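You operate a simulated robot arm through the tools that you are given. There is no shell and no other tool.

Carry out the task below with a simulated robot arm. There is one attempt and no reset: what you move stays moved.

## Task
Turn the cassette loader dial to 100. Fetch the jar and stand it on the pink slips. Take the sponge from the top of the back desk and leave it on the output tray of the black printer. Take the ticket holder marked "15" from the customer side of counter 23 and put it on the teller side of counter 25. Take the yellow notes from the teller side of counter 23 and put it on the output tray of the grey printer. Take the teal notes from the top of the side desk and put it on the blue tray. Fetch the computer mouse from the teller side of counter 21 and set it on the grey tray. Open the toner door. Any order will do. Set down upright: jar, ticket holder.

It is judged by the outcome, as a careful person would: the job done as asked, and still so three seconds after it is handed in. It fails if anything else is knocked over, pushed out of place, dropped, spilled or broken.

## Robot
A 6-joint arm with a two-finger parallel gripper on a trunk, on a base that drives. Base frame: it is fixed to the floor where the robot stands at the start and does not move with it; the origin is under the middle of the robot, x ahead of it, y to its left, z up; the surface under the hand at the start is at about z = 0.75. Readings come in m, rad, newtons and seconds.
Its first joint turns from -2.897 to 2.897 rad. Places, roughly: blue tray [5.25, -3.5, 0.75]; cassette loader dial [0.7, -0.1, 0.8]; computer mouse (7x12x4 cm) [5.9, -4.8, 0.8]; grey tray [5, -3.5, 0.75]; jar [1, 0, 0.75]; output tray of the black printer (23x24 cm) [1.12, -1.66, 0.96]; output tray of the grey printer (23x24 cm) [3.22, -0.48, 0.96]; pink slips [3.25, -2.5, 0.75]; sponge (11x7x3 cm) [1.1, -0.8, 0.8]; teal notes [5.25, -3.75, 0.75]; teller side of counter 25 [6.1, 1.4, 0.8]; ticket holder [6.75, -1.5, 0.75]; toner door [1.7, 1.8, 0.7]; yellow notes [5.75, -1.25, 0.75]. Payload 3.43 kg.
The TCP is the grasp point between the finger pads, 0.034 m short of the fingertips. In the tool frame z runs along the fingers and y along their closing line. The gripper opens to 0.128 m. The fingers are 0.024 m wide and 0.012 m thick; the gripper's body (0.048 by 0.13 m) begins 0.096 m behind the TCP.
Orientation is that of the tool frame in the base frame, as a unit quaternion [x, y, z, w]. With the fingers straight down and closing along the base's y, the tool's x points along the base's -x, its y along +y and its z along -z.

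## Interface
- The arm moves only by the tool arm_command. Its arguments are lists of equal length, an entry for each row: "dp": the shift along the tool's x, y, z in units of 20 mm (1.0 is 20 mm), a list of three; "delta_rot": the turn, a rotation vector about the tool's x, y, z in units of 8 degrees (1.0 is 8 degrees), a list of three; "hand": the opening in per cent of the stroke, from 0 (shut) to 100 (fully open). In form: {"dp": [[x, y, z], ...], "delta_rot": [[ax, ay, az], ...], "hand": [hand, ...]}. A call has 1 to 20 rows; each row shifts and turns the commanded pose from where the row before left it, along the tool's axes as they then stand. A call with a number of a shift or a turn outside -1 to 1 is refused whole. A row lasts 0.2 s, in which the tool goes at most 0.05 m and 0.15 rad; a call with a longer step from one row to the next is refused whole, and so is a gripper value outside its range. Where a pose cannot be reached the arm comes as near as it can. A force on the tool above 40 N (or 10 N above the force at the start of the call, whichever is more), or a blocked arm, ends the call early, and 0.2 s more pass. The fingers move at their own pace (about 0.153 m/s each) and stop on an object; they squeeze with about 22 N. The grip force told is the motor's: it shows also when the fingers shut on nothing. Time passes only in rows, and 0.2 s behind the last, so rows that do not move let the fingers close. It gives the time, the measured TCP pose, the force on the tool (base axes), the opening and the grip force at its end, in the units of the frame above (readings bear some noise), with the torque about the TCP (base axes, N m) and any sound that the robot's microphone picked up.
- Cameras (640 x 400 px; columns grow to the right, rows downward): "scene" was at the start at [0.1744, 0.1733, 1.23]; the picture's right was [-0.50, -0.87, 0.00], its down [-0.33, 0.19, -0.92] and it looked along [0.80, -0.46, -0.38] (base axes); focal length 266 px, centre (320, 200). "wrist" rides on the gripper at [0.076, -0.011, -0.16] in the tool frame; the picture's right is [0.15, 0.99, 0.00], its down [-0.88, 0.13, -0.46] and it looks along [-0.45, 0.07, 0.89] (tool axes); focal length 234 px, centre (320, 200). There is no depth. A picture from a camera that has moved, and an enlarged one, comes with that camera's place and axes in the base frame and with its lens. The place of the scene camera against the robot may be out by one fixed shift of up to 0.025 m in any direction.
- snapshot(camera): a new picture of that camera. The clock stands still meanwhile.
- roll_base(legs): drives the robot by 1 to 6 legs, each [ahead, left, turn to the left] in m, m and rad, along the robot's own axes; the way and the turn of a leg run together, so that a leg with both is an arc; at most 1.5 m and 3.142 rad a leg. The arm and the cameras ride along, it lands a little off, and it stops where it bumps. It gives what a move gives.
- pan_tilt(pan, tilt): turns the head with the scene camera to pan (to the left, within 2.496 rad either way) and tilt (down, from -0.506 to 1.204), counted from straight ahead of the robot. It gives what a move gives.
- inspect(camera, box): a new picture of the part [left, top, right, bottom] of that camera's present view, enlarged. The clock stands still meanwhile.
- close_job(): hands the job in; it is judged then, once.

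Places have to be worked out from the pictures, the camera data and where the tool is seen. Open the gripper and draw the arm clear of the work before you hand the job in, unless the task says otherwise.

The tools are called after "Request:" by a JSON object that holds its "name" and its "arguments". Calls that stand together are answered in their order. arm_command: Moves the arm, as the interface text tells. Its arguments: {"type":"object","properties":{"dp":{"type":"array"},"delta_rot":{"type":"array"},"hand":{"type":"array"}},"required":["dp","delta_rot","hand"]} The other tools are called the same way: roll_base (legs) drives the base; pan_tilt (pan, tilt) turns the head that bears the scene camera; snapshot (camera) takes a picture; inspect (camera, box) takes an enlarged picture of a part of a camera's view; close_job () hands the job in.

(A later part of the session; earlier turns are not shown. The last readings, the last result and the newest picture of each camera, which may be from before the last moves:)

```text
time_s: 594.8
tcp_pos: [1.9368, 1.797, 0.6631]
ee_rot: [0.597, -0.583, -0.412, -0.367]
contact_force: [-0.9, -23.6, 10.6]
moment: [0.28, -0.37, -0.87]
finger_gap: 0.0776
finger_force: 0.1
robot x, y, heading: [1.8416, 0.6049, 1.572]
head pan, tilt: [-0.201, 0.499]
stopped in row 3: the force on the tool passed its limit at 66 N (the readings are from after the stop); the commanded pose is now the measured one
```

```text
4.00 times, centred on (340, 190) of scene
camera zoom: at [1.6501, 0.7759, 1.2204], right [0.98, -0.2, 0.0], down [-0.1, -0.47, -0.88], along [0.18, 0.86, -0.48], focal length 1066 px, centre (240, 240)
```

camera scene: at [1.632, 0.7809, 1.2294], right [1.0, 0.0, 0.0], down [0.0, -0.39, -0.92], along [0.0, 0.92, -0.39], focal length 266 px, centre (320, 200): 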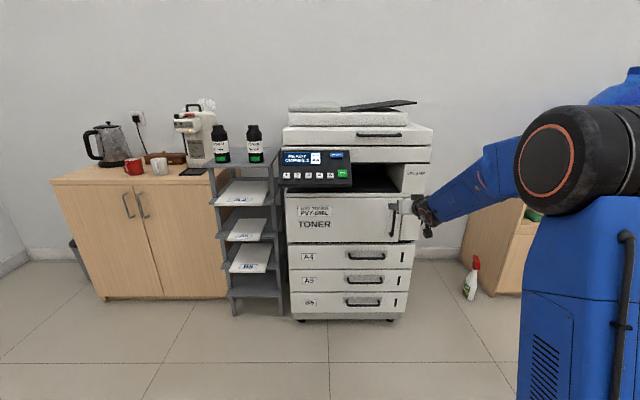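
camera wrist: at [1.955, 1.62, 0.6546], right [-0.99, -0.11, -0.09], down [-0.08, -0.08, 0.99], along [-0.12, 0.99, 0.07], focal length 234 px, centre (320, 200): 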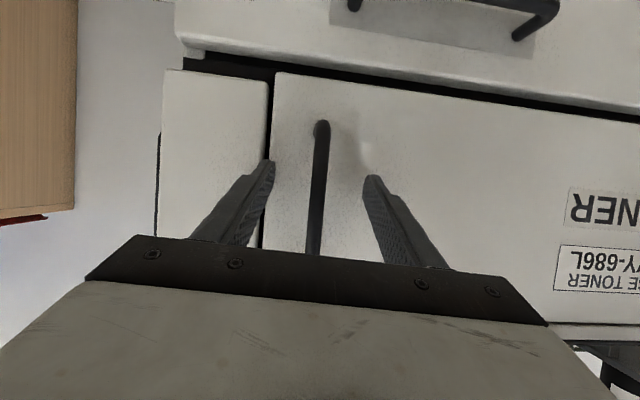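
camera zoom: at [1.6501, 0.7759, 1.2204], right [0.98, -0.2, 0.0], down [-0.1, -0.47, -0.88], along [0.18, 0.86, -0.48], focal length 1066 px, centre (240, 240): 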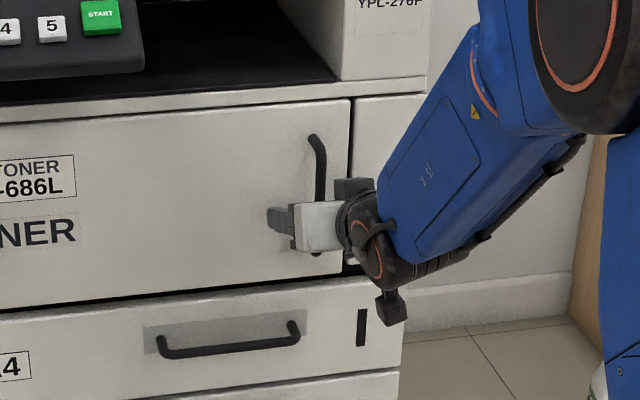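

The fingertips met the door face (y ≈ 1.83), so the bar is right between the pads. I back off 5 mm and close on the bar.

Request:
{"name": "arm_command", "arguments": {"dp": [[0, 0, -0.25], [0, 0, 0], [0, 0, 0], [0, 0, 0], [0, 0, 0]], "delta_rot": [[0, 0, 0], [0, 0, 0], [0, 0, 0], [0, 0, 0], [0, 0, 0]], "hand": [62, 0, 0, 0, 0]}}

Request:
{"name": "snapshot", "arguments": {"camera": "wrist"}}

```text
time_s: 596.0
tcp_pos: [1.9378, 1.7923, 0.6622]
ee_rot: [0.597, -0.583, -0.412, -0.365]
contact_force: [20.2, -1.3, -2.6]
moment: [-0.03, -1.3, -0.16]
finger_gap: 0.0123
finger_force: 45.2
robot x, y, heading: [1.8364, 0.605, 1.569]
head pan, tilt: [-0.201, 0.499]
```

```text
taken
camera wrist: at [1.9565, 1.6161, 0.6547], right [-0.99, -0.11, -0.09], down [-0.08, -0.08, 0.99], along [-0.12, 0.99, 0.07], focal length 234 px, centre (320, 200)
```

wrist: 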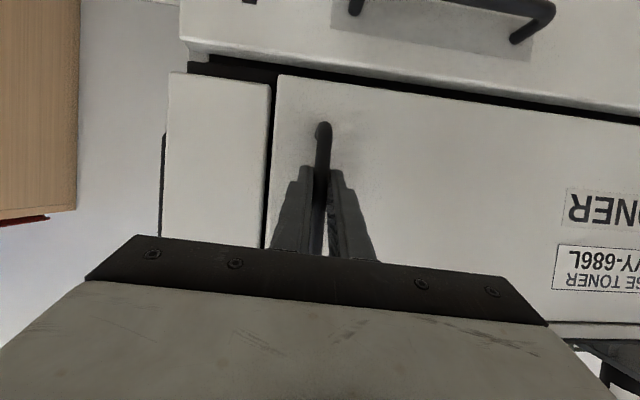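

The bar is gripped. I begin to pull the door along its arc (hinge at about x 1.455), turning the tool with it, 8° to start, and check the forces.

Request:
{"name": "arm_command", "arguments": {"dp": [[0, -0.1, 0], [0.331, 0.147, -0.77], [0.331, 0.147, -0.77], [0.331, 0.147, -0.77], [0.331, 0.147, -0.77], [0, 0, 0]], "delta_rot": [[0, 0, 0], [0.2304, -0.0105, 0.0975], [0.2304, -0.0105, 0.0975], [0.2304, -0.0105, 0.0975], [0.2304, -0.0105, 0.0975], [0, 0, 0]], "hand": [0, 0, 0, 0, 0, 0]}}

Request:
{"name": "snapshot", "arguments": {"camera": "wrist"}}

Request:
{"name": "inspect", "arguments": {"camera": "scene", "box": [200, 120, 440, 280]}}

```text
time_s: 596.7
tcp_pos: [1.9356, 1.7756, 0.6624]
ee_rot: [0.595, -0.588, -0.408, -0.365]
contact_force: [-3.1, 2.2, -4.4]
moment: [-0.35, -1.21, 0.03]
finger_gap: 0.0128
finger_force: 45.0
out of reach, approached as far as the arm can: row 2, 3
robot x, y, heading: [1.8365, 0.6105, 1.575]
head pan, tilt: [-0.201, 0.499]
stopped in row 3: the force on the tool passed its limit at 58 N (the readings are from after the stop); the commanded pose is now the measured one
```

```text
taken
camera wrist: at [1.9527, 1.5982, 0.6561], right [-0.99, -0.1, -0.09], down [-0.08, -0.07, 0.99], along [-0.11, 0.99, 0.06], focal length 234 px, centre (320, 200)
```

wrist: 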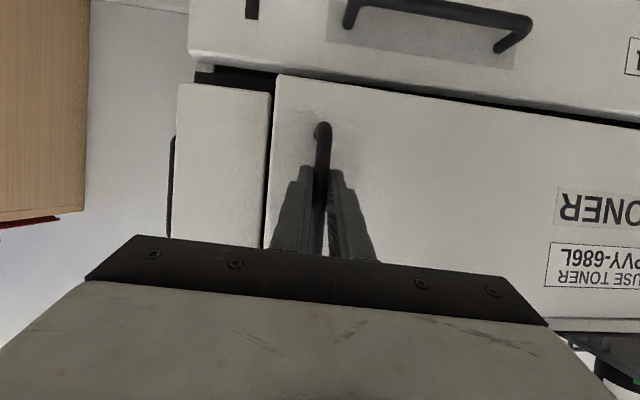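

```text
2.50 times, centred on (320, 200) of scene
camera zoom: at [1.6492, 0.7771, 1.2202], right [0.98, -0.2, 0.0], down [-0.1, -0.47, -0.88], along [0.18, 0.86, -0.48], focal length 666 px, centre (320, 200)
```

zoom: 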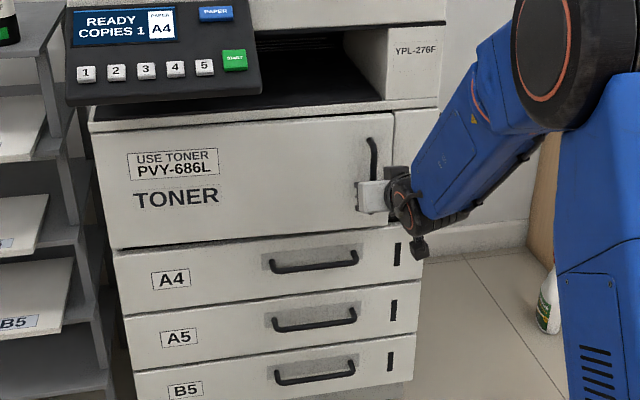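

The door has begun to open (about 2°), but the wrist cannot follow the turn here. I pull on by translation only along the arc, letting the bar pivot between the pads.

Request:
{"name": "arm_command", "arguments": {"dp": [[0.328, 0.12, -0.758], [0.328, 0.14, -0.758], [0.328, 0.16, -0.758], [0, 0, 0]], "delta_rot": [[0, 0, 0], [0, 0, 0], [0, 0, 0], [0, 0, 0]], "hand": [0, 0, 0, 0]}}

Request:
{"name": "snapshot", "arguments": {"camera": "wrist"}}

Request:
{"name": "inspect", "arguments": {"camera": "scene", "box": [200, 120, 440, 280]}}

```text
time_s: 597.6
tcp_pos: [1.9262, 1.7265, 0.6636]
ee_rot: [0.6, -0.586, -0.409, -0.36]
contact_force: [-3.8, -0.1, -2.5]
moment: [-0.2, -1.24, 0.04]
finger_gap: 0.0126
finger_force: 44.9
robot x, y, heading: [1.8375, 0.6057, 1.571]
head pan, tilt: [-0.201, 0.499]
stopped in row 4: the force on the tool passed its limit at 41 N (the readings are from after the stop); the commanded pose is now the measured one
```

```text
taken
camera wrist: at [1.9458, 1.5495, 0.6572], right [-0.99, -0.11, -0.09], down [-0.08, -0.06, 0.99], along [-0.12, 0.99, 0.05], focal length 234 px, centre (320, 200)
```

wrist: 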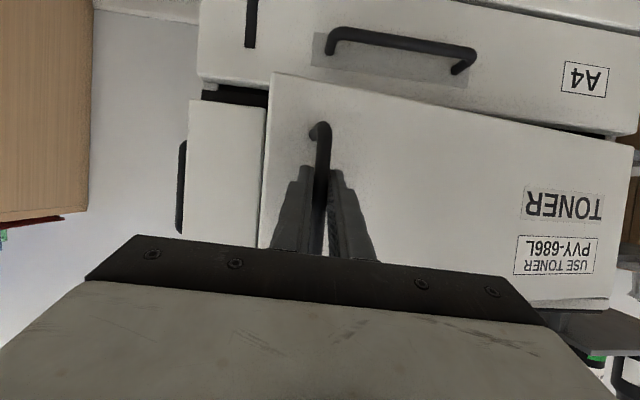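

```text
2.50 times, centred on (320, 200) of scene
camera zoom: at [1.6487, 0.7769, 1.2202], right [0.98, -0.2, 0.0], down [-0.1, -0.47, -0.88], along [0.17, 0.86, -0.48], focal length 666 px, centre (320, 200)
```

zoom: 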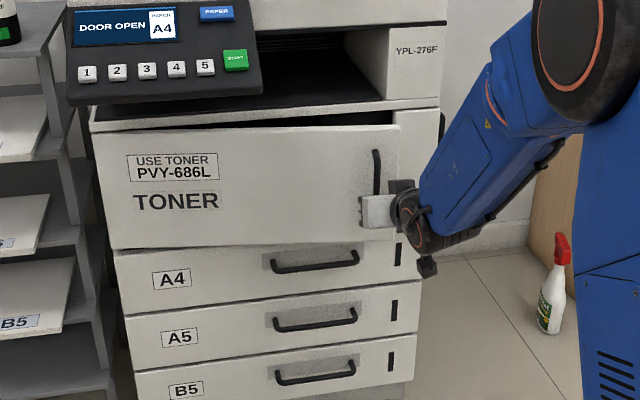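

The display now reads "DOOR OPEN" at about 8°, but I want it clearly open. I pull further along the arc to about 16°.

Request:
{"name": "arm_command", "arguments": {"dp": [[0.34, 0.25, -0.73], [0.34, 0.28, -0.73], [0.34, 0.32, -0.73], [0.34, 0.35, -0.73], [0, 0, 0]], "delta_rot": [[0, 0, 0], [0, 0, 0], [0, 0, 0], [0, 0, 0], [0, 0, 0]], "hand": [0, 0, 0, 0, 0]}}

Request:
{"name": "snapshot", "arguments": {"camera": "wrist"}}

Request:
{"name": "inspect", "arguments": {"camera": "scene", "box": [200, 120, 440, 280]}}

```text
time_s: 598.3
tcp_pos: [1.915, 1.6865, 0.6626]
ee_rot: [0.604, -0.582, -0.412, -0.355]
contact_force: [-2.9, 1.7, -4.7]
moment: [-0.61, -1.29, 0.03]
finger_gap: 0.0126
finger_force: 44.6
out of reach, approached as far as the arm can: row 3
robot x, y, heading: [1.838, 0.6027, 1.574]
head pan, tilt: [-0.201, 0.499]
stopped in row 3: the force on the tool passed its limit at 49 N (the readings are from after the stop); the commanded pose is now the measured one
```

```text
taken
camera wrist: at [1.9368, 1.5089, 0.658], right [-0.99, -0.13, -0.08], down [-0.08, -0.06, 1.0], along [-0.14, 0.99, 0.05], focal length 234 px, centre (320, 200)
```

wrist: 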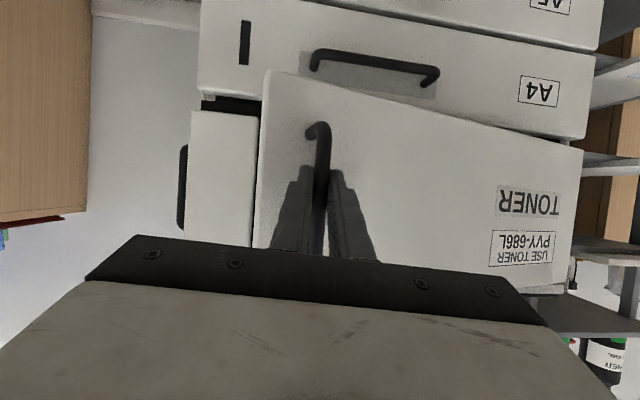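

```text
2.50 times, centred on (320, 200) of scene
camera zoom: at [1.6481, 0.7769, 1.2202], right [0.98, -0.2, 0.0], down [-0.09, -0.47, -0.88], along [0.17, 0.86, -0.48], focal length 666 px, centre (320, 200)
```

zoom: 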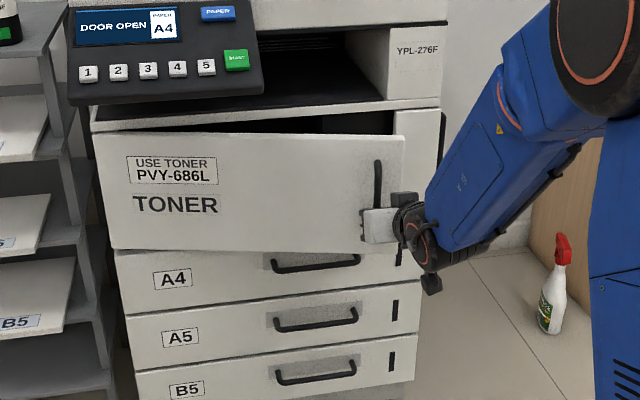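

The door is at about 13°. The arm is near its limit, but the base can pull: I drive back about 6 cm and 2 cm to the left along the handle's arc with the grip held.

Request:
{"name": "roll_base", "arguments": {"legs": [[-0.057, 0.023, 0]]}}

Request:
{"name": "inspect", "arguments": {"camera": "scene", "box": [200, 120, 440, 280]}}

Request:
{"name": "snapshot", "arguments": {"camera": "wrist"}}

```text
time_s: 599.3
tcp_pos: [1.8905, 1.6283, 0.6629]
ee_rot: [0.604, -0.583, -0.412, -0.355]
contact_force: [-23.0, 12.0, -11.3]
moment: [0.25, -1.1, 0.17]
finger_gap: 0.0126
finger_force: 44.7
robot x, y, heading: [1.8138, 0.5518, 1.572]
head pan, tilt: [-0.201, 0.499]
```

```text
2.50 times, centred on (320, 200) of scene
camera zoom: at [1.625, 0.72, 1.22], right [0.98, -0.2, 0.0], down [-0.09, -0.47, -0.88], along [0.17, 0.86, -0.48], focal length 666 px, centre (320, 200)
```

zoom: 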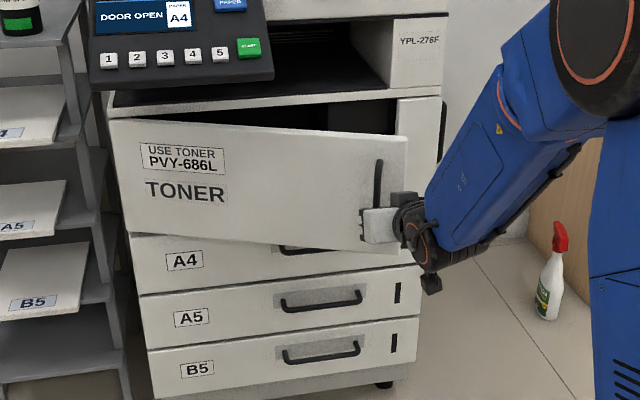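

```text
taken
camera wrist: at [1.9133, 1.4522, 0.6579], right [-0.99, -0.13, -0.08], down [-0.07, -0.06, 1.0], along [-0.14, 0.99, 0.05], focal length 234 px, centre (320, 200)
```

wrist: 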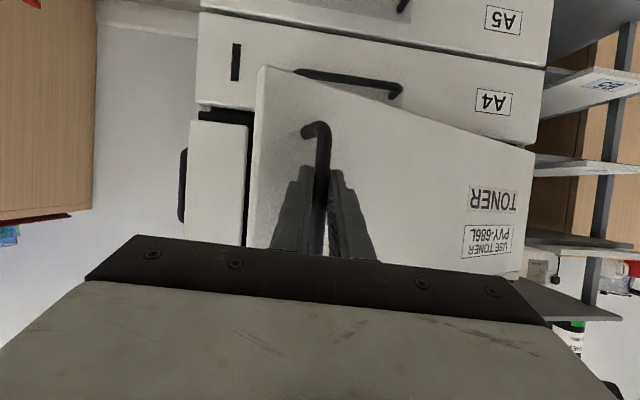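

The door stands at about 20°, leaving a 0.17 m gap at its free edge. I now release the bar and draw the hand straight back.

Request:
{"name": "arm_command", "arguments": {"dp": [[0, 0, 0], [0, 0, 0], [0, 0, 0], [0, 0, -0.5], [0, 0, -1], [0, 0, -1], [0, 0, -1], [0, 0, -1], [0, 0, -1], [0, 0, 0]], "delta_rot": [[0, 0, 0], [0, 0, 0], [0, 0, 0], [0, 0, 0], [0, 0, 0], [0, 0, 0], [0, 0, 0], [0, 0, 0], [0, 0, 0], [0, 0, 0]], "hand": [50, 50, 50, 50, 50, 50, 50, 50, 50, 50]}}

Request:
{"name": "inspect", "arguments": {"camera": "scene", "box": [200, 120, 440, 280]}}

Request:
{"name": "snapshot", "arguments": {"camera": "wrist"}}

```text
time_s: 601.5
tcp_pos: [1.9004, 1.5264, 0.7086]
ee_rot: [0.605, -0.581, -0.414, -0.354]
contact_force: [0.1, -1.1, 0.5]
moment: [0.05, 0.03, 0.01]
finger_gap: 0.0642
finger_force: 0.0
robot x, y, heading: [1.8144, 0.5524, 1.574]
head pan, tilt: [-0.201, 0.499]
```

```text
2.50 times, centred on (320, 200) of scene
camera zoom: at [1.6255, 0.7193, 1.2202], right [0.98, -0.2, 0.0], down [-0.09, -0.47, -0.88], along [0.17, 0.86, -0.48], focal length 666 px, centre (320, 200)
```

zoom: 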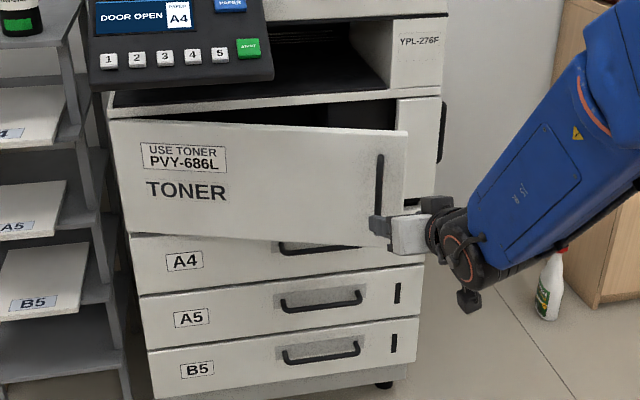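

```text
taken
camera wrist: at [1.9226, 1.3494, 0.7037], right [-0.99, -0.13, -0.08], down [-0.07, -0.06, 1.0], along [-0.14, 0.99, 0.05], focal length 234 px, centre (320, 200)
```

wrist: 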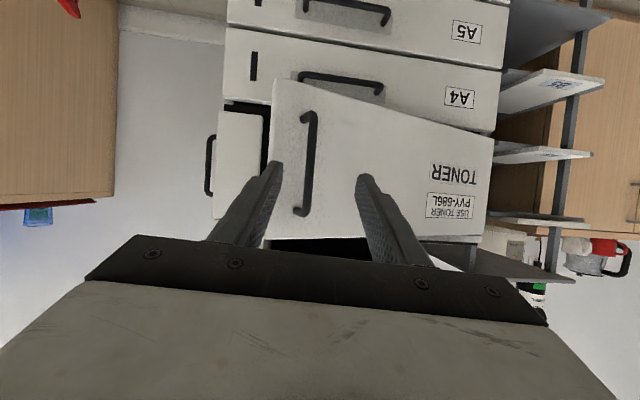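

Released cleanly; the door stays at about 20°. I raise the hand and pitch it back to pointing down.

Request:
{"name": "arm_command", "arguments": {"dp": [[-0.95, 0.055, -0.425], [-0.95, 0.055, -0.425], [-0.95, 0.055, -0.425], [-0.95, 0.055, -0.425], [-0.95, 0.055, -0.425], [-0.95, 0.055, -0.425], [-0.95, 0.055, -0.425], [-0.95, 0.055, -0.425], [-0.95, 0.055, -0.425], [-0.95, 0.055, -0.425], [0, 0, 0]], "delta_rot": [[0, 0, 0], [0, 0, 0], [0, 0, 0], [0, 0, 0], [0, 0, 0], [0, 0, 0], [0, 0, 0], [0, 0, 0], [0, 0, 0], [0, 0, 0], [0, 0, 0]], "hand": [30, 30, 30, 30, 30, 30, 30, 30, 30, 30, 30]}}

Request:
{"name": "arm_command", "arguments": {"dp": [[0, 0, 0], [0, 0, 0], [0, 0, 0], [0, 0, 0], [0, 0, 0], [0, 0, 0], [0, 0, 0], [0, 0, 0], [0, 0, 0], [0, 0, 0]], "delta_rot": [[0, 1, 0], [0, 1, 0], [0, 1, 0], [0, 1, 0], [0, 1, 0], [0, 1, 0], [0, 1, 0], [0, 1, 0], [0, 0.3, 0], [0, 0, 0]], "hand": [0, 0, 0, 0, 0, 0, 0, 0, 0, 0]}}

Request:
{"name": "snapshot", "arguments": {"camera": "wrist"}}

Request:
{"name": "snapshot", "arguments": {"camera": "scene"}}

```text
time_s: 603.9
tcp_pos: [1.9007, 1.5288, 0.9177]
ee_rot: [0.605, -0.581, -0.414, -0.354]
contact_force: [-0.7, -0.1, 0.1]
moment: [-0.03, 0.0, -0.01]
finger_gap: 0.0384
finger_force: 0.1
robot x, y, heading: [1.815, 0.5524, 1.569]
head pan, tilt: [-0.201, 0.499]
```

```text
time_s: 606.1
tcp_pos: [1.8966, 1.5285, 0.9176]
ee_rot: [0.737, -0.675, -0.043, 0.0]
contact_force: [-0.3, 1.4, -0.3]
moment: [-0.02, 0.03, -0.03]
finger_gap: 0.0002
finger_force: 21.5
out of reach, approached as far as the arm can: row 1
robot x, y, heading: [1.8147, 0.5519, 1.574]
head pan, tilt: [-0.201, 0.499]
```

```text
taken
camera wrist: at [1.9224, 1.4441, 1.0713], right [-0.97, -0.23, 0.05], down [-0.18, 0.84, 0.52], along [-0.16, 0.49, -0.85], focal length 234 px, centre (320, 200)
```

wrist: 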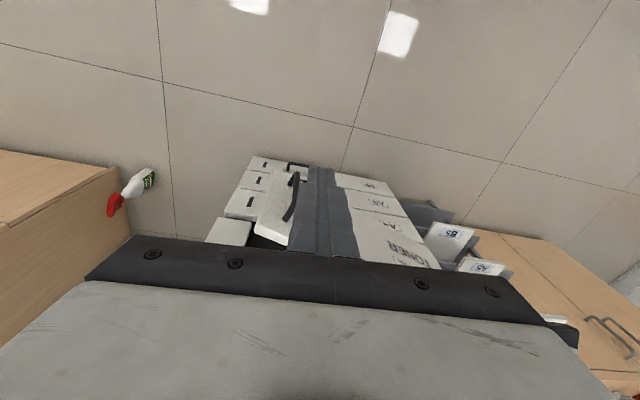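

```text
taken
camera scene: at [1.6255, 0.7193, 1.2202], right [0.98, -0.2, 0.0], down [-0.09, -0.47, -0.88], along [0.17, 0.86, -0.48], focal length 266 px, centre (320, 200)
```

scene: 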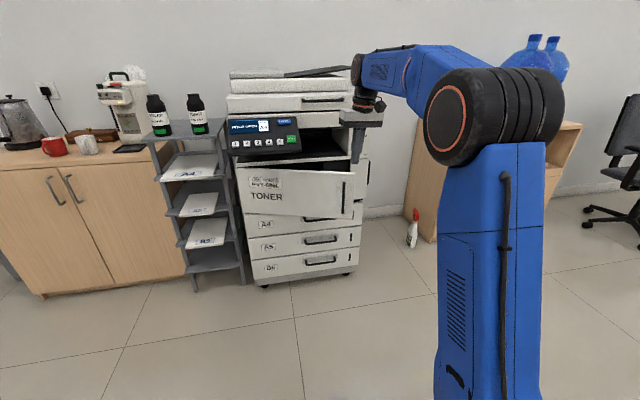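

The hand points down again with closed fingers; the door stands open below it. I correct the slight tilt, drive forward 0.2 m, and check the position above the gap behind the door.

Request:
{"name": "arm_command", "arguments": {"dp": [[0, 0, 0], [0, 0, 0]], "delta_rot": [[0.41, 0.45, 0], [0, 0, 0]], "hand": [0, 0]}}

Request:
{"name": "roll_base", "arguments": {"legs": [[0.2, 0, 0]]}}

Request:
{"name": "snapshot", "arguments": {"camera": "wrist"}}

Request:
{"name": "snapshot", "arguments": {"camera": "scene"}}

```text
time_s: 606.7
tcp_pos: [1.8963, 1.5301, 0.9183]
ee_rot: [0.738, -0.675, -0.001, 0.0]
contact_force: [0.1, -0.1, 0.9]
moment: [0.0, 0.0, 0.02]
finger_gap: 0.0
finger_force: 22.4
robot x, y, heading: [1.816, 0.5508, 1.57]
head pan, tilt: [-0.201, 0.499]
```

```text
time_s: 608.3
tcp_pos: [1.8984, 1.7278, 0.9182]
ee_rot: [0.737, -0.676, -0.001, 0.001]
contact_force: [-0.4, 0.3, -0.1]
moment: [0.0, 0.02, -0.01]
finger_gap: 0.0001
finger_force: 22.0
robot x, y, heading: [1.818, 0.7504, 1.572]
head pan, tilt: [-0.201, 0.499]
```

```text
taken
camera wrist: at [1.9139, 1.6516, 1.0771], right [-0.97, -0.23, 0.0], down [-0.21, 0.87, 0.46], along [-0.11, 0.44, -0.89], focal length 234 px, centre (320, 200)
```

wrist: 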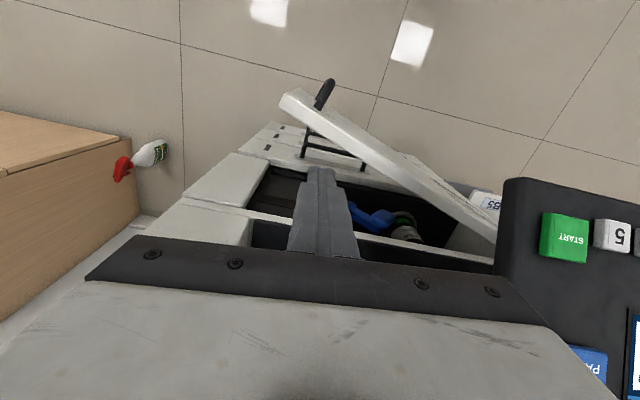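

```text
taken
camera scene: at [1.6256, 0.9186, 1.2202], right [0.98, -0.2, 0.0], down [-0.1, -0.47, -0.88], along [0.18, 0.86, -0.48], focal length 266 px, centre (320, 200)
```

scene: 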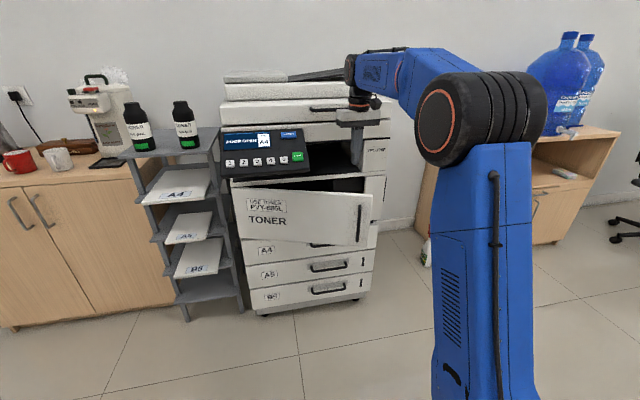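

Seen from above, the door's inner edge is at about [1.949, 1.689], and there is free space behind it up to the frame (y ≈ 1.83). I shift to [1.92, 1.748] and lower the closed fingers behind the door.

Request:
{"name": "arm_command", "arguments": {"dp": [[-0.46, -0.58, 0], [-0.46, -0.58, 0], [0, 0, 1], [0, 0, 1], [0, 0, 1], [0, 0, 1], [0, 0, 1], [0, 0, 1], [0, 0, 1], [0, 0, 1], [0, 0, 0.6], [0, 0, 0]], "delta_rot": [[0, 0, 0], [0, 0, 0], [0, 0, 0], [0, 0, 0], [0, 0, 0], [0, 0, 0], [0, 0, 0], [0, 0, 0], [0, 0, 0], [0, 0, 0], [0, 0, 0], [0, 0, 0]], "hand": [0, 0, 0, 0, 0, 0, 0, 0, 0, 0, 0, 0]}}

Request:
{"name": "snapshot", "arguments": {"camera": "wrist"}}

Request:
{"name": "inspect", "arguments": {"camera": "scene", "box": [200, 80, 440, 260]}}

```text
time_s: 610.9
tcp_pos: [1.9184, 1.7477, 0.7459]
ee_rot: [0.738, -0.675, -0.001, 0.001]
contact_force: [-0.5, 0.5, 0.7]
moment: [0.02, 0.03, 0.03]
finger_gap: 0.0
finger_force: 21.7
robot x, y, heading: [1.8163, 0.7498, 1.579]
head pan, tilt: [-0.201, 0.499]
```

```text
taken
camera wrist: at [1.9353, 1.6715, 0.9054], right [-0.97, -0.23, 0.0], down [-0.21, 0.87, 0.46], along [-0.11, 0.44, -0.89], focal length 234 px, centre (320, 200)
```

wrist: 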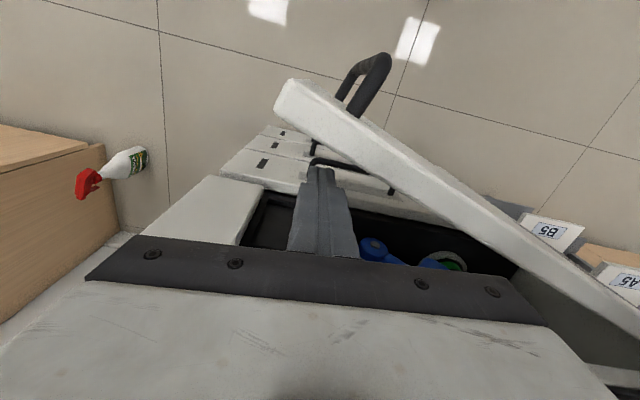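

```text
2.22 times, centred on (320, 170) of scene
camera zoom: at [1.6256, 0.9186, 1.2202], right [0.98, -0.2, 0.0], down [-0.1, -0.47, -0.88], along [0.18, 0.86, -0.48], focal length 592 px, centre (320, 267)
```

zoom: 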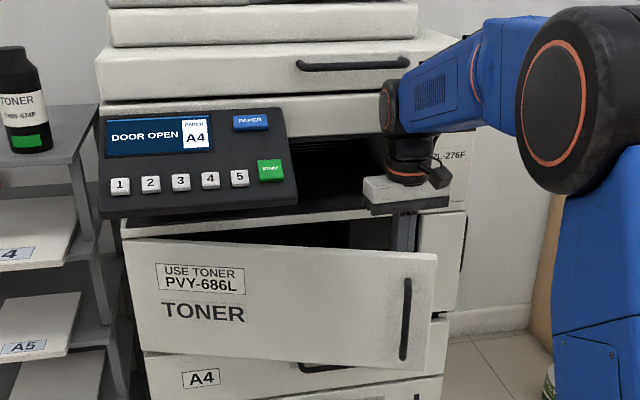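

The fingers are behind the open door. I push it outward along an arc, first to about 30°, and check.

Request:
{"name": "arm_command", "arguments": {"dp": [[0.87, 0.6, 0], [0.87, 0.6, 0], [0.9, 0.45, 0], [0.9, 0.45, 0], [0.9, 0.45, 0], [0.9, 0.45, 0], [0, 0, 0]], "delta_rot": [[0, 0, 0], [0, 0, 0], [0, 0, 0], [0, 0, 0], [0, 0, 0], [0, 0, 0], [0, 0, 0]], "hand": [0, 0, 0, 0, 0, 0, 0]}}

Request:
{"name": "inspect", "arguments": {"camera": "scene", "box": [200, 80, 440, 260]}}

Request:
{"name": "snapshot", "arguments": {"camera": "wrist"}}

```text
time_s: 612.5
tcp_pos: [1.8683, 1.6367, 0.7457]
ee_rot: [0.738, -0.675, -0.002, 0.001]
contact_force: [-0.6, -0.3, 0.4]
moment: [-0.03, 0.01, -0.03]
finger_gap: 0.0
finger_force: 21.7
robot x, y, heading: [1.8139, 0.7535, 1.569]
head pan, tilt: [-0.201, 0.499]
```

```text
2.22 times, centred on (320, 170) of scene
camera zoom: at [1.6256, 0.9186, 1.2202], right [0.98, -0.2, 0.0], down [-0.1, -0.47, -0.88], along [0.18, 0.86, -0.48], focal length 592 px, centre (320, 267)
```

zoom: 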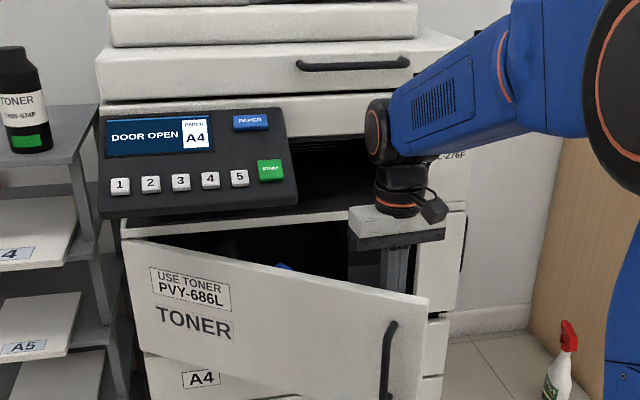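

```text
taken
camera wrist: at [1.884, 1.5606, 0.9053], right [-0.97, -0.23, 0.0], down [-0.2, 0.87, 0.46], along [-0.11, 0.44, -0.89], focal length 234 px, centre (320, 200)
```

wrist: 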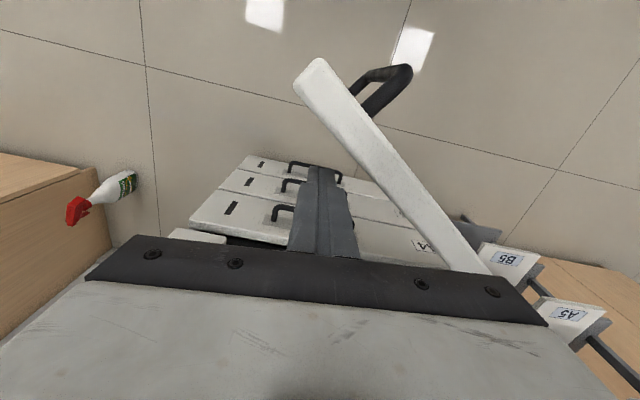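

The door swings easily, now beyond 30°. I continue the sweep to about 60°.

Request:
{"name": "arm_command", "arguments": {"dp": [[0.81, 0.59, 0], [0.81, 0.59, 0], [0.81, 0.59, 0], [0.81, 0.59, 0], [0.69, 0.73, 0], [0.69, 0.73, 0], [0.69, 0.73, 0], [0.69, 0.73, 0], [0.56, 0.84, 0], [0.56, 0.84, 0], [0.56, 0.84, 0], [0.56, 0.84, 0], [0, 0, 0]], "delta_rot": [[0, 0, 0], [0, 0, 0], [0, 0, 0], [0, 0, 0], [0, 0, 0], [0, 0, 0], [0, 0, 0], [0, 0, 0], [0, 0, 0], [0, 0, 0], [0, 0, 0], [0, 0, 0], [0, 0, 0]], "hand": [0, 0, 0, 0, 0, 0, 0, 0, 0, 0, 0, 0, 0]}}

Request:
{"name": "snapshot", "arguments": {"camera": "scene"}}

Request:
{"name": "snapshot", "arguments": {"camera": "wrist"}}

```text
time_s: 615.3
tcp_pos: [1.7088, 1.4552, 0.7462]
ee_rot: [0.738, -0.675, -0.002, 0.0]
contact_force: [-0.7, -0.2, 0.4]
moment: [-0.02, -0.01, 0.03]
finger_gap: 0.0
finger_force: 22.7
robot x, y, heading: [1.8089, 0.7527, 1.567]
head pan, tilt: [-0.201, 0.499]
```

```text
taken
camera scene: at [1.6256, 0.9185, 1.2202], right [0.98, -0.2, 0.0], down [-0.1, -0.47, -0.88], along [0.18, 0.86, -0.48], focal length 266 px, centre (320, 200)
```

scene: 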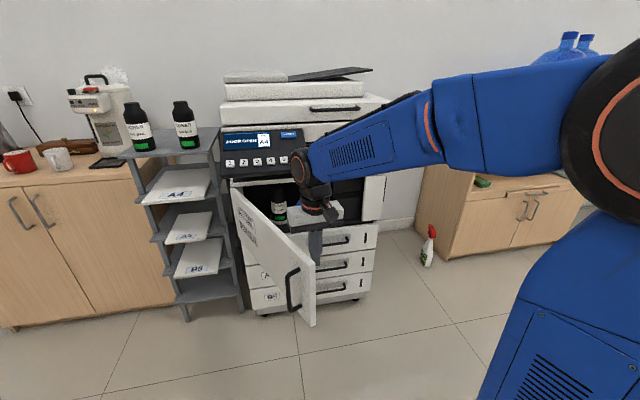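

```text
taken
camera wrist: at [1.7254, 1.3803, 0.9051], right [-0.97, -0.23, 0.0], down [-0.21, 0.87, 0.46], along [-0.11, 0.44, -0.89], focal length 234 px, centre (320, 200)
```

wrist: 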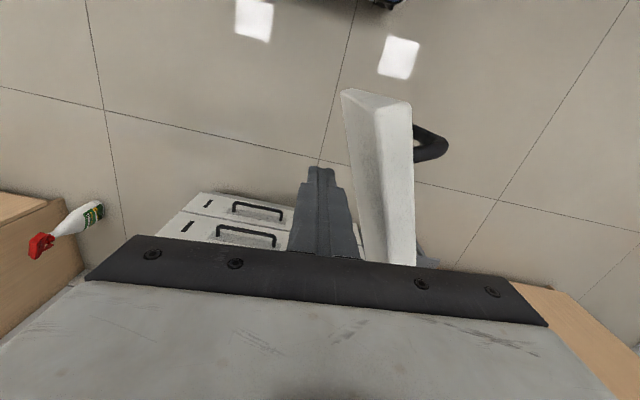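

The door is well open, about 75–80°. I push a little further, then lift the hand out.

Request:
{"name": "arm_command", "arguments": {"dp": [[0.4, 0.92, 0], [0.4, 0.92, 0], [0.4, 0.92, 0], [0.4, 0.92, 0], [0.24, 0.98, 0], [0.24, 0.98, 0], [0, 0, 0], [0, 0, 0]], "delta_rot": [[0, 0, 0], [0, 0, 0], [0, 0, 0], [0, 0, 0], [0, 0, 0], [0, 0, 0], [0, 0, 0], [0, 0, 0]], "hand": [0, 0, 0, 0, 0, 0, 0, 0]}}

Request:
{"name": "snapshot", "arguments": {"camera": "scene"}}

Request:
{"name": "snapshot", "arguments": {"camera": "wrist"}}

```text
time_s: 617.1
tcp_pos: [1.6025, 1.4056, 0.7449]
ee_rot: [0.737, -0.675, -0.002, 0.0]
contact_force: [0.0, 0.2, -0.9]
moment: [0.01, 0.0, 0.03]
finger_gap: 0.0
finger_force: 21.9
robot x, y, heading: [1.8129, 0.7492, 1.57]
head pan, tilt: [-0.201, 0.499]
```

```text
taken
camera scene: at [1.6256, 0.9185, 1.2202], right [0.98, -0.2, 0.0], down [-0.1, -0.47, -0.88], along [0.18, 0.86, -0.48], focal length 266 px, centre (320, 200)
```

scene: 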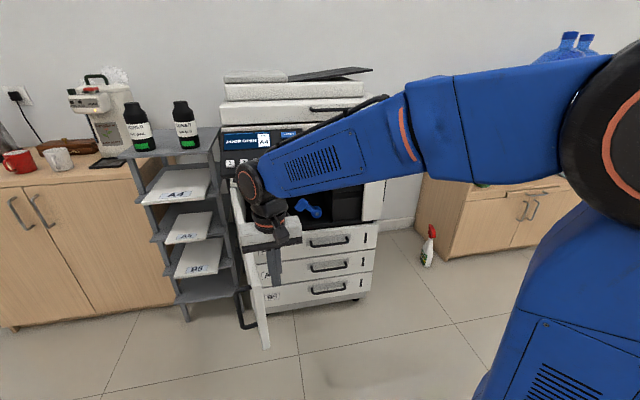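

```text
taken
camera wrist: at [1.6185, 1.3303, 0.905], right [-0.97, -0.23, 0.0], down [-0.21, 0.87, 0.46], along [-0.11, 0.44, -0.89], focal length 234 px, centre (320, 200)
```

wrist: 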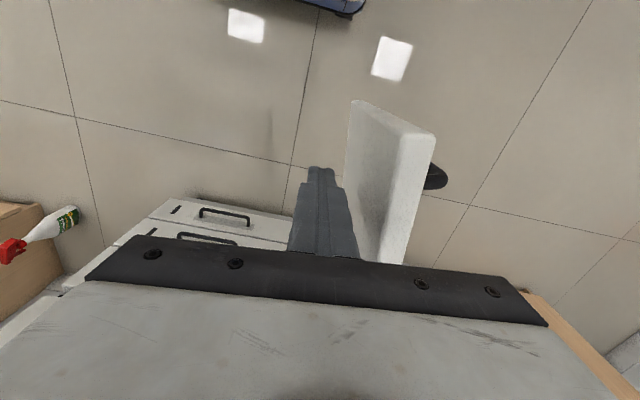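

The toner door is open past 90°. I lift the hand straight up out of it and draw it back.

Request:
{"name": "arm_command", "arguments": {"dp": [[0, -0.3, -1], [0, 0, -1], [0, 0, -1], [0, 0, -1], [0, 0, -1], [0, 0, -1], [0, 0, -1], [0, 0, -1], [0, 0, -1], [0, 0, -1], [0, 0, -1], [0, 0, -1], [0, 0, -1], [0, 0, -1], [0, 0, -1], [0, 0, -1], [0, 0, 0]], "delta_rot": [[0, 0, 0], [0, 0, 0], [0, 0, 0], [0, 0, 0], [0, 0, 0], [0, 0, 0], [0, 0, 0], [0, 0, 0], [0, 0, 0], [0, 0, 0], [0, 0, 0], [0, 0, 0], [0, 0, 0], [0, 0, 0], [0, 0, 0], [0, 0, 0], [0, 0, 0]], "hand": [0, 0, 0, 0, 0, 0, 0, 0, 0, 0, 0, 0, 0, 0, 0, 0, 0]}}

Request:
{"name": "arm_command", "arguments": {"dp": [[0, -1, 0], [0, -1, 0], [0, -1, 0], [0, -1, 0], [0, -1, 0], [0, -1, 0], [0, -1, 0], [0, -1, 0], [0, -1, 0], [0, -1, 0], [0, 0, 0]], "delta_rot": [[0, 0, 0], [0, 0, 0], [0, 0, 0], [0, 0, 0], [0, 0, 0], [0, 0, 0], [0, 0, 0], [0, 0, 0], [0, 0, 0], [0, 0, 0], [0, 0, 0]], "hand": [0, 0, 0, 0, 0, 0, 0, 0, 0, 0, 0]}}

Request:
{"name": "snapshot", "arguments": {"camera": "scene"}}

```text
time_s: 620.7
tcp_pos: [1.6075, 1.4055, 1.0674]
ee_rot: [0.737, -0.676, -0.001, 0.001]
contact_force: [-0.1, 0.3, 0.5]
moment: [-0.02, 0.03, 0.03]
finger_gap: 0.0
finger_force: 22.1
robot x, y, heading: [1.816, 0.7521, 1.575]
head pan, tilt: [-0.201, 0.499]
```

```text
time_s: 623.1
tcp_pos: [1.8082, 1.4233, 1.0671]
ee_rot: [0.737, -0.675, -0.001, 0.0]
contact_force: [-0.5, 0.8, 0.0]
moment: [-0.02, -0.05, 0.02]
finger_gap: 0.0001
finger_force: 21.7
robot x, y, heading: [1.8123, 0.7489, 1.572]
head pan, tilt: [-0.201, 0.499]
```

```text
taken
camera scene: at [1.6256, 0.9185, 1.2202], right [0.98, -0.2, 0.0], down [-0.1, -0.47, -0.88], along [0.18, 0.86, -0.48], focal length 266 px, centre (320, 200)
```

scene: 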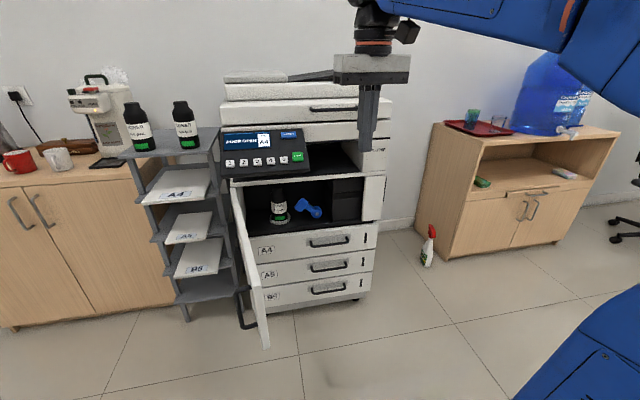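

The toner door stands wide open. Now for the sponge: I back away from the copier, turn round to face −y and look down the aisle behind the back desk.

Request:
{"name": "roll_base", "arguments": {"legs": [[-0.35, 0, 0], [0, 0, -1.571], [0, 0, -1.571]]}}

Request:
{"name": "pan_tilt", "arguments": {"pan": 0.0, "tilt": 0.4}}

Request:
{"name": "snapshot", "arguments": {"camera": "scene"}}

Request:
{"name": "pan_tilt", "arguments": {"pan": -0.7, "tilt": 0.4}}

Request:
{"name": "snapshot", "arguments": {"camera": "scene"}}

```text
time_s: 633.1
tcp_pos: [1.7849, -0.2694, 1.0649]
ee_rot: [0.694, 0.72, 0.001, 0.001]
contact_force: [0.0, 0.7, 0.0]
moment: [-0.01, 0.01, -0.01]
finger_gap: 0.0
finger_force: 21.9
robot x, y, heading: [1.8149, 0.4047, -1.617]
head pan, tilt: [-0.201, 0.499]
```

```text
time_s: 633.8
tcp_pos: [1.785, -0.2697, 1.0667]
ee_rot: [0.693, 0.72, 0.001, 0.003]
contact_force: [-0.4, -0.9, 0.1]
moment: [0.05, -0.02, -0.01]
finger_gap: 0.0
finger_force: 21.7
robot x, y, heading: [1.8126, 0.4044, -1.622]
head pan, tilt: [0.0, 0.4]
```

```text
taken
camera scene: at [2.038, 0.2181, 1.2293], right [-1.0, 0.05, 0.0], down [0.02, 0.39, -0.92], along [-0.05, -0.92, -0.39], focal length 266 px, centre (320, 200)
```

scene: 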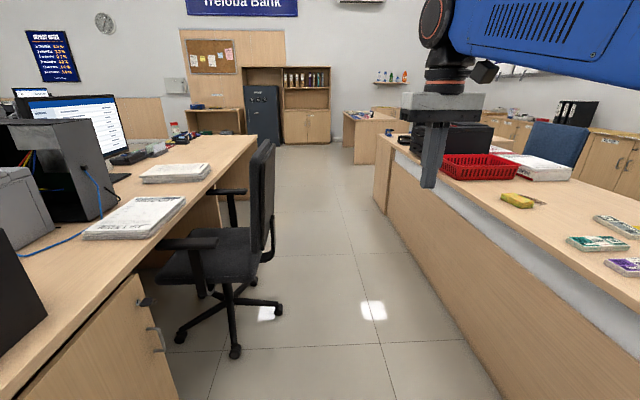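

```text
time_s: 634.9
tcp_pos: [1.7846, -0.2706, 1.0664]
ee_rot: [0.693, 0.721, 0.001, 0.001]
contact_force: [-1.1, -0.2, 0.3]
moment: [0.02, 0.0, 0.0]
finger_gap: 0.0001
finger_force: 22.0
robot x, y, heading: [1.8127, 0.4026, -1.619]
head pan, tilt: [-0.7, 0.4]
```

```text
taken
camera scene: at [1.9796, 0.2428, 1.2294], right [-0.73, 0.68, 0.0], down [0.26, 0.29, -0.92], along [-0.63, -0.67, -0.39], focal length 266 px, centre (320, 200)
```

scene: 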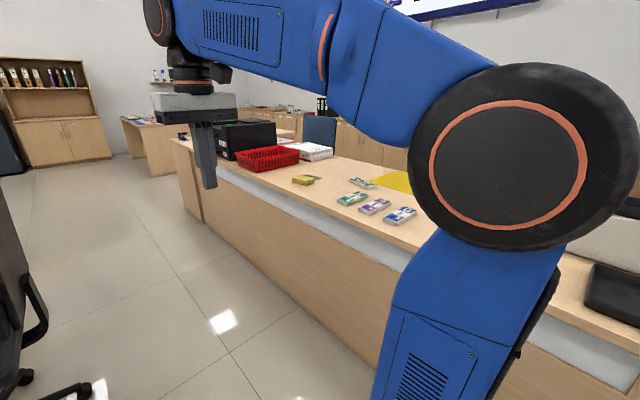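

The aisle is clear; the sponge lies at about [1.09, −0.83] near this side of the desk, with the red basket and the black printer beyond it. I straighten up and drive to about [1.66, −0.5].

Request:
{"name": "roll_base", "arguments": {"legs": [[0, 0, 0.049], [0.9, -0.15, 0]]}}

Request:
{"name": "pan_tilt", "arguments": {"pan": -0.6, "tilt": 0.4}}

Request:
{"name": "snapshot", "arguments": {"camera": "scene"}}

Request:
{"name": "snapshot", "arguments": {"camera": "wrist"}}

```text
time_s: 640.1
tcp_pos: [1.6758, -1.1837, 1.066]
ee_rot: [0.674, 0.739, 0.0, 0.001]
contact_force: [-1.2, -0.1, 0.0]
moment: [0.03, -0.01, 0.02]
finger_gap: 0.0003
finger_force: 21.5
robot x, y, heading: [1.6628, -0.5083, -1.567]
head pan, tilt: [-0.7, 0.4]
```

```text
time_s: 640.8
tcp_pos: [1.6748, -1.1839, 1.0659]
ee_rot: [0.673, 0.74, 0.0, 0.002]
contact_force: [-0.8, 0.1, 0.1]
moment: [-0.01, -0.01, 0.0]
finger_gap: 0.0
finger_force: 22.0
robot x, y, heading: [1.664, -0.5125, -1.557]
head pan, tilt: [-0.6, 0.4]
```

```text
taken
camera scene: at [1.8476, -0.6675, 1.2294], right [-0.83, 0.56, 0.0], down [0.22, 0.32, -0.92], along [-0.52, -0.76, -0.39], focal length 266 px, centre (320, 200)
```

scene: 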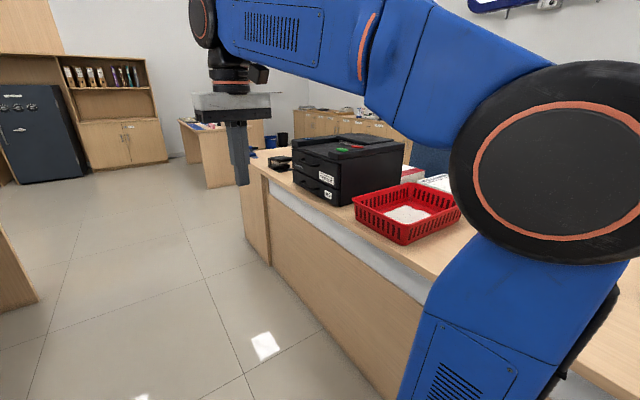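

```text
taken
camera wrist: at [1.6553, -1.1112, 1.2254], right [0.97, 0.24, 0.0], down [0.21, -0.86, 0.46], along [0.11, -0.44, -0.89], focal length 234 px, centre (320, 200)
```

wrist: 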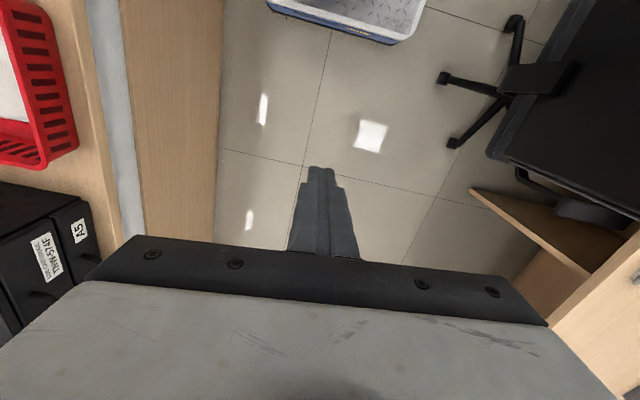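

The sponge is hidden behind the arm. I swing the hand over the desk at z 1.07 in an arc and turn the tool to neutral, facing −x.

Request:
{"name": "arm_command", "arguments": {"dp": [[0, -1, 0], [0, -1, 0], [0, -1, 0], [0, -1, 0], [0, -1, 0], [0, -1, 0], [0, -1, 0], [0, -1, 0], [0, -1, 0], [0, -1, 0], [0, -1, 0], [0, -1, 0], [0, -1, 0], [0, -1, 0], [0, -1, 0]], "delta_rot": [[0, 0, 0], [0, 0, 0], [0, 0, 0], [0, 0, 0], [0, 0, 0], [0, 0, 0], [0, 0, 0], [0, 0, 0], [0, 0, 0], [0, 0, 0], [0, 0, 0], [0, 0, 0], [0, 0, 0], [0, 0, 0], [0, 0, 0]], "hand": [0, 0, 0, 0, 0, 0, 0, 0, 0, 0, 0, 0, 0, 0, 0]}}

Request:
{"name": "arm_command", "arguments": {"dp": [[0, 0, 0], [0, 0, 0], [0, 0, 0], [0, 0, 0], [0, 0, 0], [0, 0, 0], [0, 0, 0], [0, 0, 0], [0, 0, 0], [0, 0, 0], [0, 0, 0], [0, 0, 0], [0, -1, 0], [0, -1, 0], [0, -1, 0], [0, -1, 0], [0, -1, 0], [0, -1, 0], [0, 0, 0]], "delta_rot": [[0, 0, 1], [0, 0, 1], [0, 0, 1], [0, 0, 1], [0, 0, 1], [0, 0, 1], [0, 0, 1], [0, 0, 1], [0, 0, 1], [0, 0, 1], [0, 0, 1], [0, 0, 0.9], [0, 0, 0], [0, 0, 0], [0, 0, 0], [0, 0, 0], [0, 0, 0], [0, 0, 0], [0, 0, 0]], "hand": [80, 80, 80, 80, 80, 80, 80, 80, 80, 80, 80, 80, 80, 80, 80, 80, 80, 80, 80]}}

Request:
{"name": "snapshot", "arguments": {"camera": "wrist"}}

```text
time_s: 644.0
tcp_pos: [1.3767, -1.2117, 1.0649]
ee_rot: [0.672, 0.74, 0.0, 0.0]
contact_force: [0.7, -0.9, 0.6]
moment: [-0.02, 0.01, 0.02]
finger_gap: 0.0
finger_force: 22.2
robot x, y, heading: [1.6626, -0.5122, -1.564]
head pan, tilt: [-0.6, 0.4]
```

```text
time_s: 648.0
tcp_pos: [1.3764, -1.0937, 1.065]
ee_rot: [1.0, 0.001, 0.002, 0.0]
contact_force: [-0.1, 0.0, -0.9]
moment: [0.06, -0.03, 0.01]
finger_gap: 0.1023
finger_force: 0.1
robot x, y, heading: [1.6648, -0.5125, -1.562]
head pan, tilt: [-0.6, 0.4]
```

```text
taken
camera wrist: at [1.4503, -1.0825, 1.2242], right [0.15, -0.99, 0.0], down [-0.88, -0.13, 0.45], along [-0.45, -0.07, -0.89], focal length 234 px, centre (320, 200)
```

wrist: 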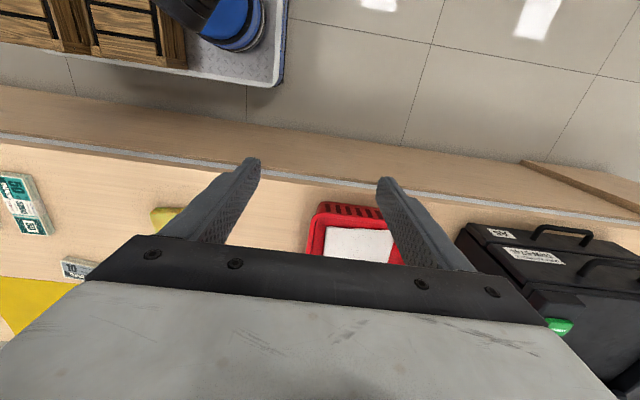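

The sponge is just visible at the left. I move on 0.2 m toward +y and look again.

Request:
{"name": "arm_command", "arguments": {"dp": [[0, -1, 0], [0, -1, 0], [0, -1, 0], [0, -1, 0], [0, -1, 0], [0, -1, 0], [0, -1, 0], [0, -1, 0], [0, -1, 0], [0, -1, 0], [0, -1, 0], [0, -1, 0], [0, 0, 0]], "delta_rot": [[0, 0, 0], [0, 0, 0], [0, 0, 0], [0, 0, 0], [0, 0, 0], [0, 0, 0], [0, 0, 0], [0, 0, 0], [0, 0, 0], [0, 0, 0], [0, 0, 0], [0, 0, 0], [0, 0, 0]], "hand": [80, 80, 80, 80, 80, 80, 80, 80, 80, 80, 80, 80, 80]}}

Request:
{"name": "snapshot", "arguments": {"camera": "wrist"}}

Request:
{"name": "inspect", "arguments": {"camera": "wrist", "box": [240, 160, 400, 260]}}

```text
time_s: 650.8
tcp_pos: [1.3747, -0.8525, 1.0646]
ee_rot: [1.0, 0.001, 0.001, 0.0]
contact_force: [0.3, -0.4, -0.1]
moment: [0.01, 0.01, 0.0]
finger_gap: 0.1023
finger_force: 0.0
robot x, y, heading: [1.6674, -0.5105, -1.562]
head pan, tilt: [-0.6, 0.4]
```

```text
taken
camera wrist: at [1.4483, -0.8423, 1.2242], right [0.15, -0.99, 0.0], down [-0.88, -0.13, 0.45], along [-0.45, -0.07, -0.89], focal length 234 px, centre (320, 200)
```

wrist: 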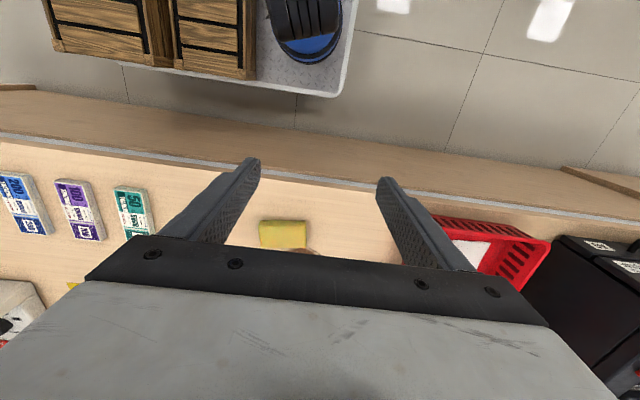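

```text
4.00 times, centred on (320, 210) of wrist
camera zoom: at [1.4483, -0.8423, 1.2242], right [0.15, -0.99, 0.0], down [-0.88, -0.13, 0.45], along [-0.45, -0.07, -0.89], focal length 937 px, centre (320, 160)
```

zoom: 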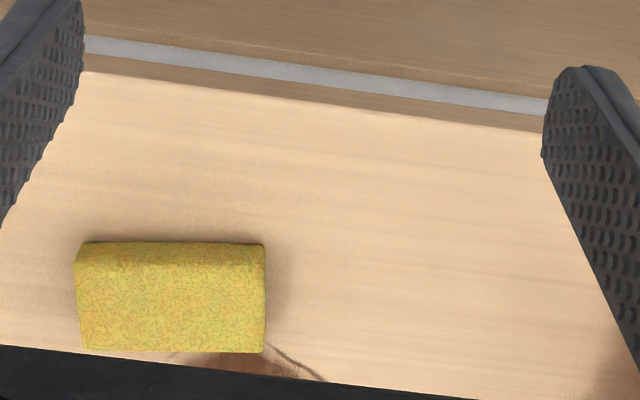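

Sponge: centre about [1.116, −0.807], long axis nearly along y (turned ≈9°), 0.106 × 0.065 m. I move above it and turn the hand to close across its width.

Request:
{"name": "arm_command", "arguments": {"dp": [[-0.996, -0.174, 0.4], [-0.996, -0.174, 0.4], [-0.996, -0.174, 0.4], [-0.996, -0.174, 0.4], [-0.996, -0.174, 0.4], [-0.996, -0.174, 0.4], [-0.996, -0.174, 0.4], [-0.996, -0.174, 0.4], [-0.996, -0.174, 0.4], [-0.996, -0.174, 0.4], [-0.996, -0.174, 0.4], [-0.996, -0.174, 0.4], [-0.996, -0.174, 0.4], [0, 0, 0]], "delta_rot": [[0, 0, 0], [0, 0, 0], [0, 0, 0], [0, 0, 0], [0, 0, 0], [0, 0, 0], [0, 0, 0], [0, 0, 0], [0, 0, 0], [0, 0, 0], [0, 0, 0], [0, 0, 0], [0, 0, 0], [0, 0, 0]], "hand": [80, 80, 80, 80, 80, 80, 80, 80, 80, 80, 80, 80, 80, 80]}}

Request:
{"name": "arm_command", "arguments": {"dp": [[0, 0, 0], [0, 0, 0], [0, 0, 0], [0, 0, 0], [0, 0, 0], [0, 0, 0], [0, 0, 0], [0, 0, 0], [0, 0, 0], [0, 0, 0], [0, 0, 0], [0, 0, 0]], "delta_rot": [[0, 0, 1], [0, 0, 1], [0, 0, 1], [0, 0, 1], [0, 0, 1], [0, 0, 1], [0, 0, 1], [0, 0, 1], [0, 0, 1], [0, 0, 1], [0, 0, 0.16], [0, 0, 0]], "hand": [80, 80, 80, 80, 80, 80, 80, 80, 80, 80, 80, 80]}}

Request:
{"name": "snapshot", "arguments": {"camera": "wrist"}}

```text
time_s: 653.8
tcp_pos: [1.1163, -0.8082, 0.9607]
ee_rot: [1.0, 0.002, 0.001, 0.0]
contact_force: [0.1, -0.7, 0.2]
moment: [0.0, 0.0, 0.04]
finger_gap: 0.1024
finger_force: 0.0
robot x, y, heading: [1.667, -0.5108, -1.561]
head pan, tilt: [-0.6, 0.4]
```

```text
time_s: 656.4
tcp_pos: [1.1168, -0.8087, 0.9604]
ee_rot: [0.76, -0.65, 0.001, -0.001]
contact_force: [0.2, -0.4, 0.2]
moment: [-0.01, 0.04, -0.04]
finger_gap: 0.1023
finger_force: 0.2
robot x, y, heading: [1.6627, -0.5125, -1.566]
head pan, tilt: [-0.6, 0.4]
```

```text
taken
camera wrist: at [1.1376, -0.8828, 1.1195], right [-0.95, -0.3, 0.0], down [-0.27, 0.85, 0.45], along [-0.13, 0.43, -0.89], focal length 234 px, centre (320, 200)
```

wrist: 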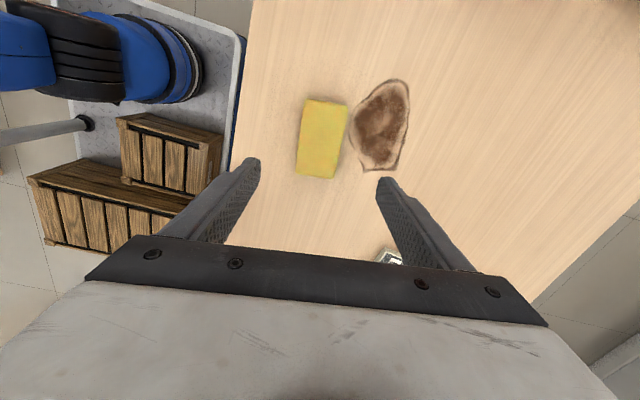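

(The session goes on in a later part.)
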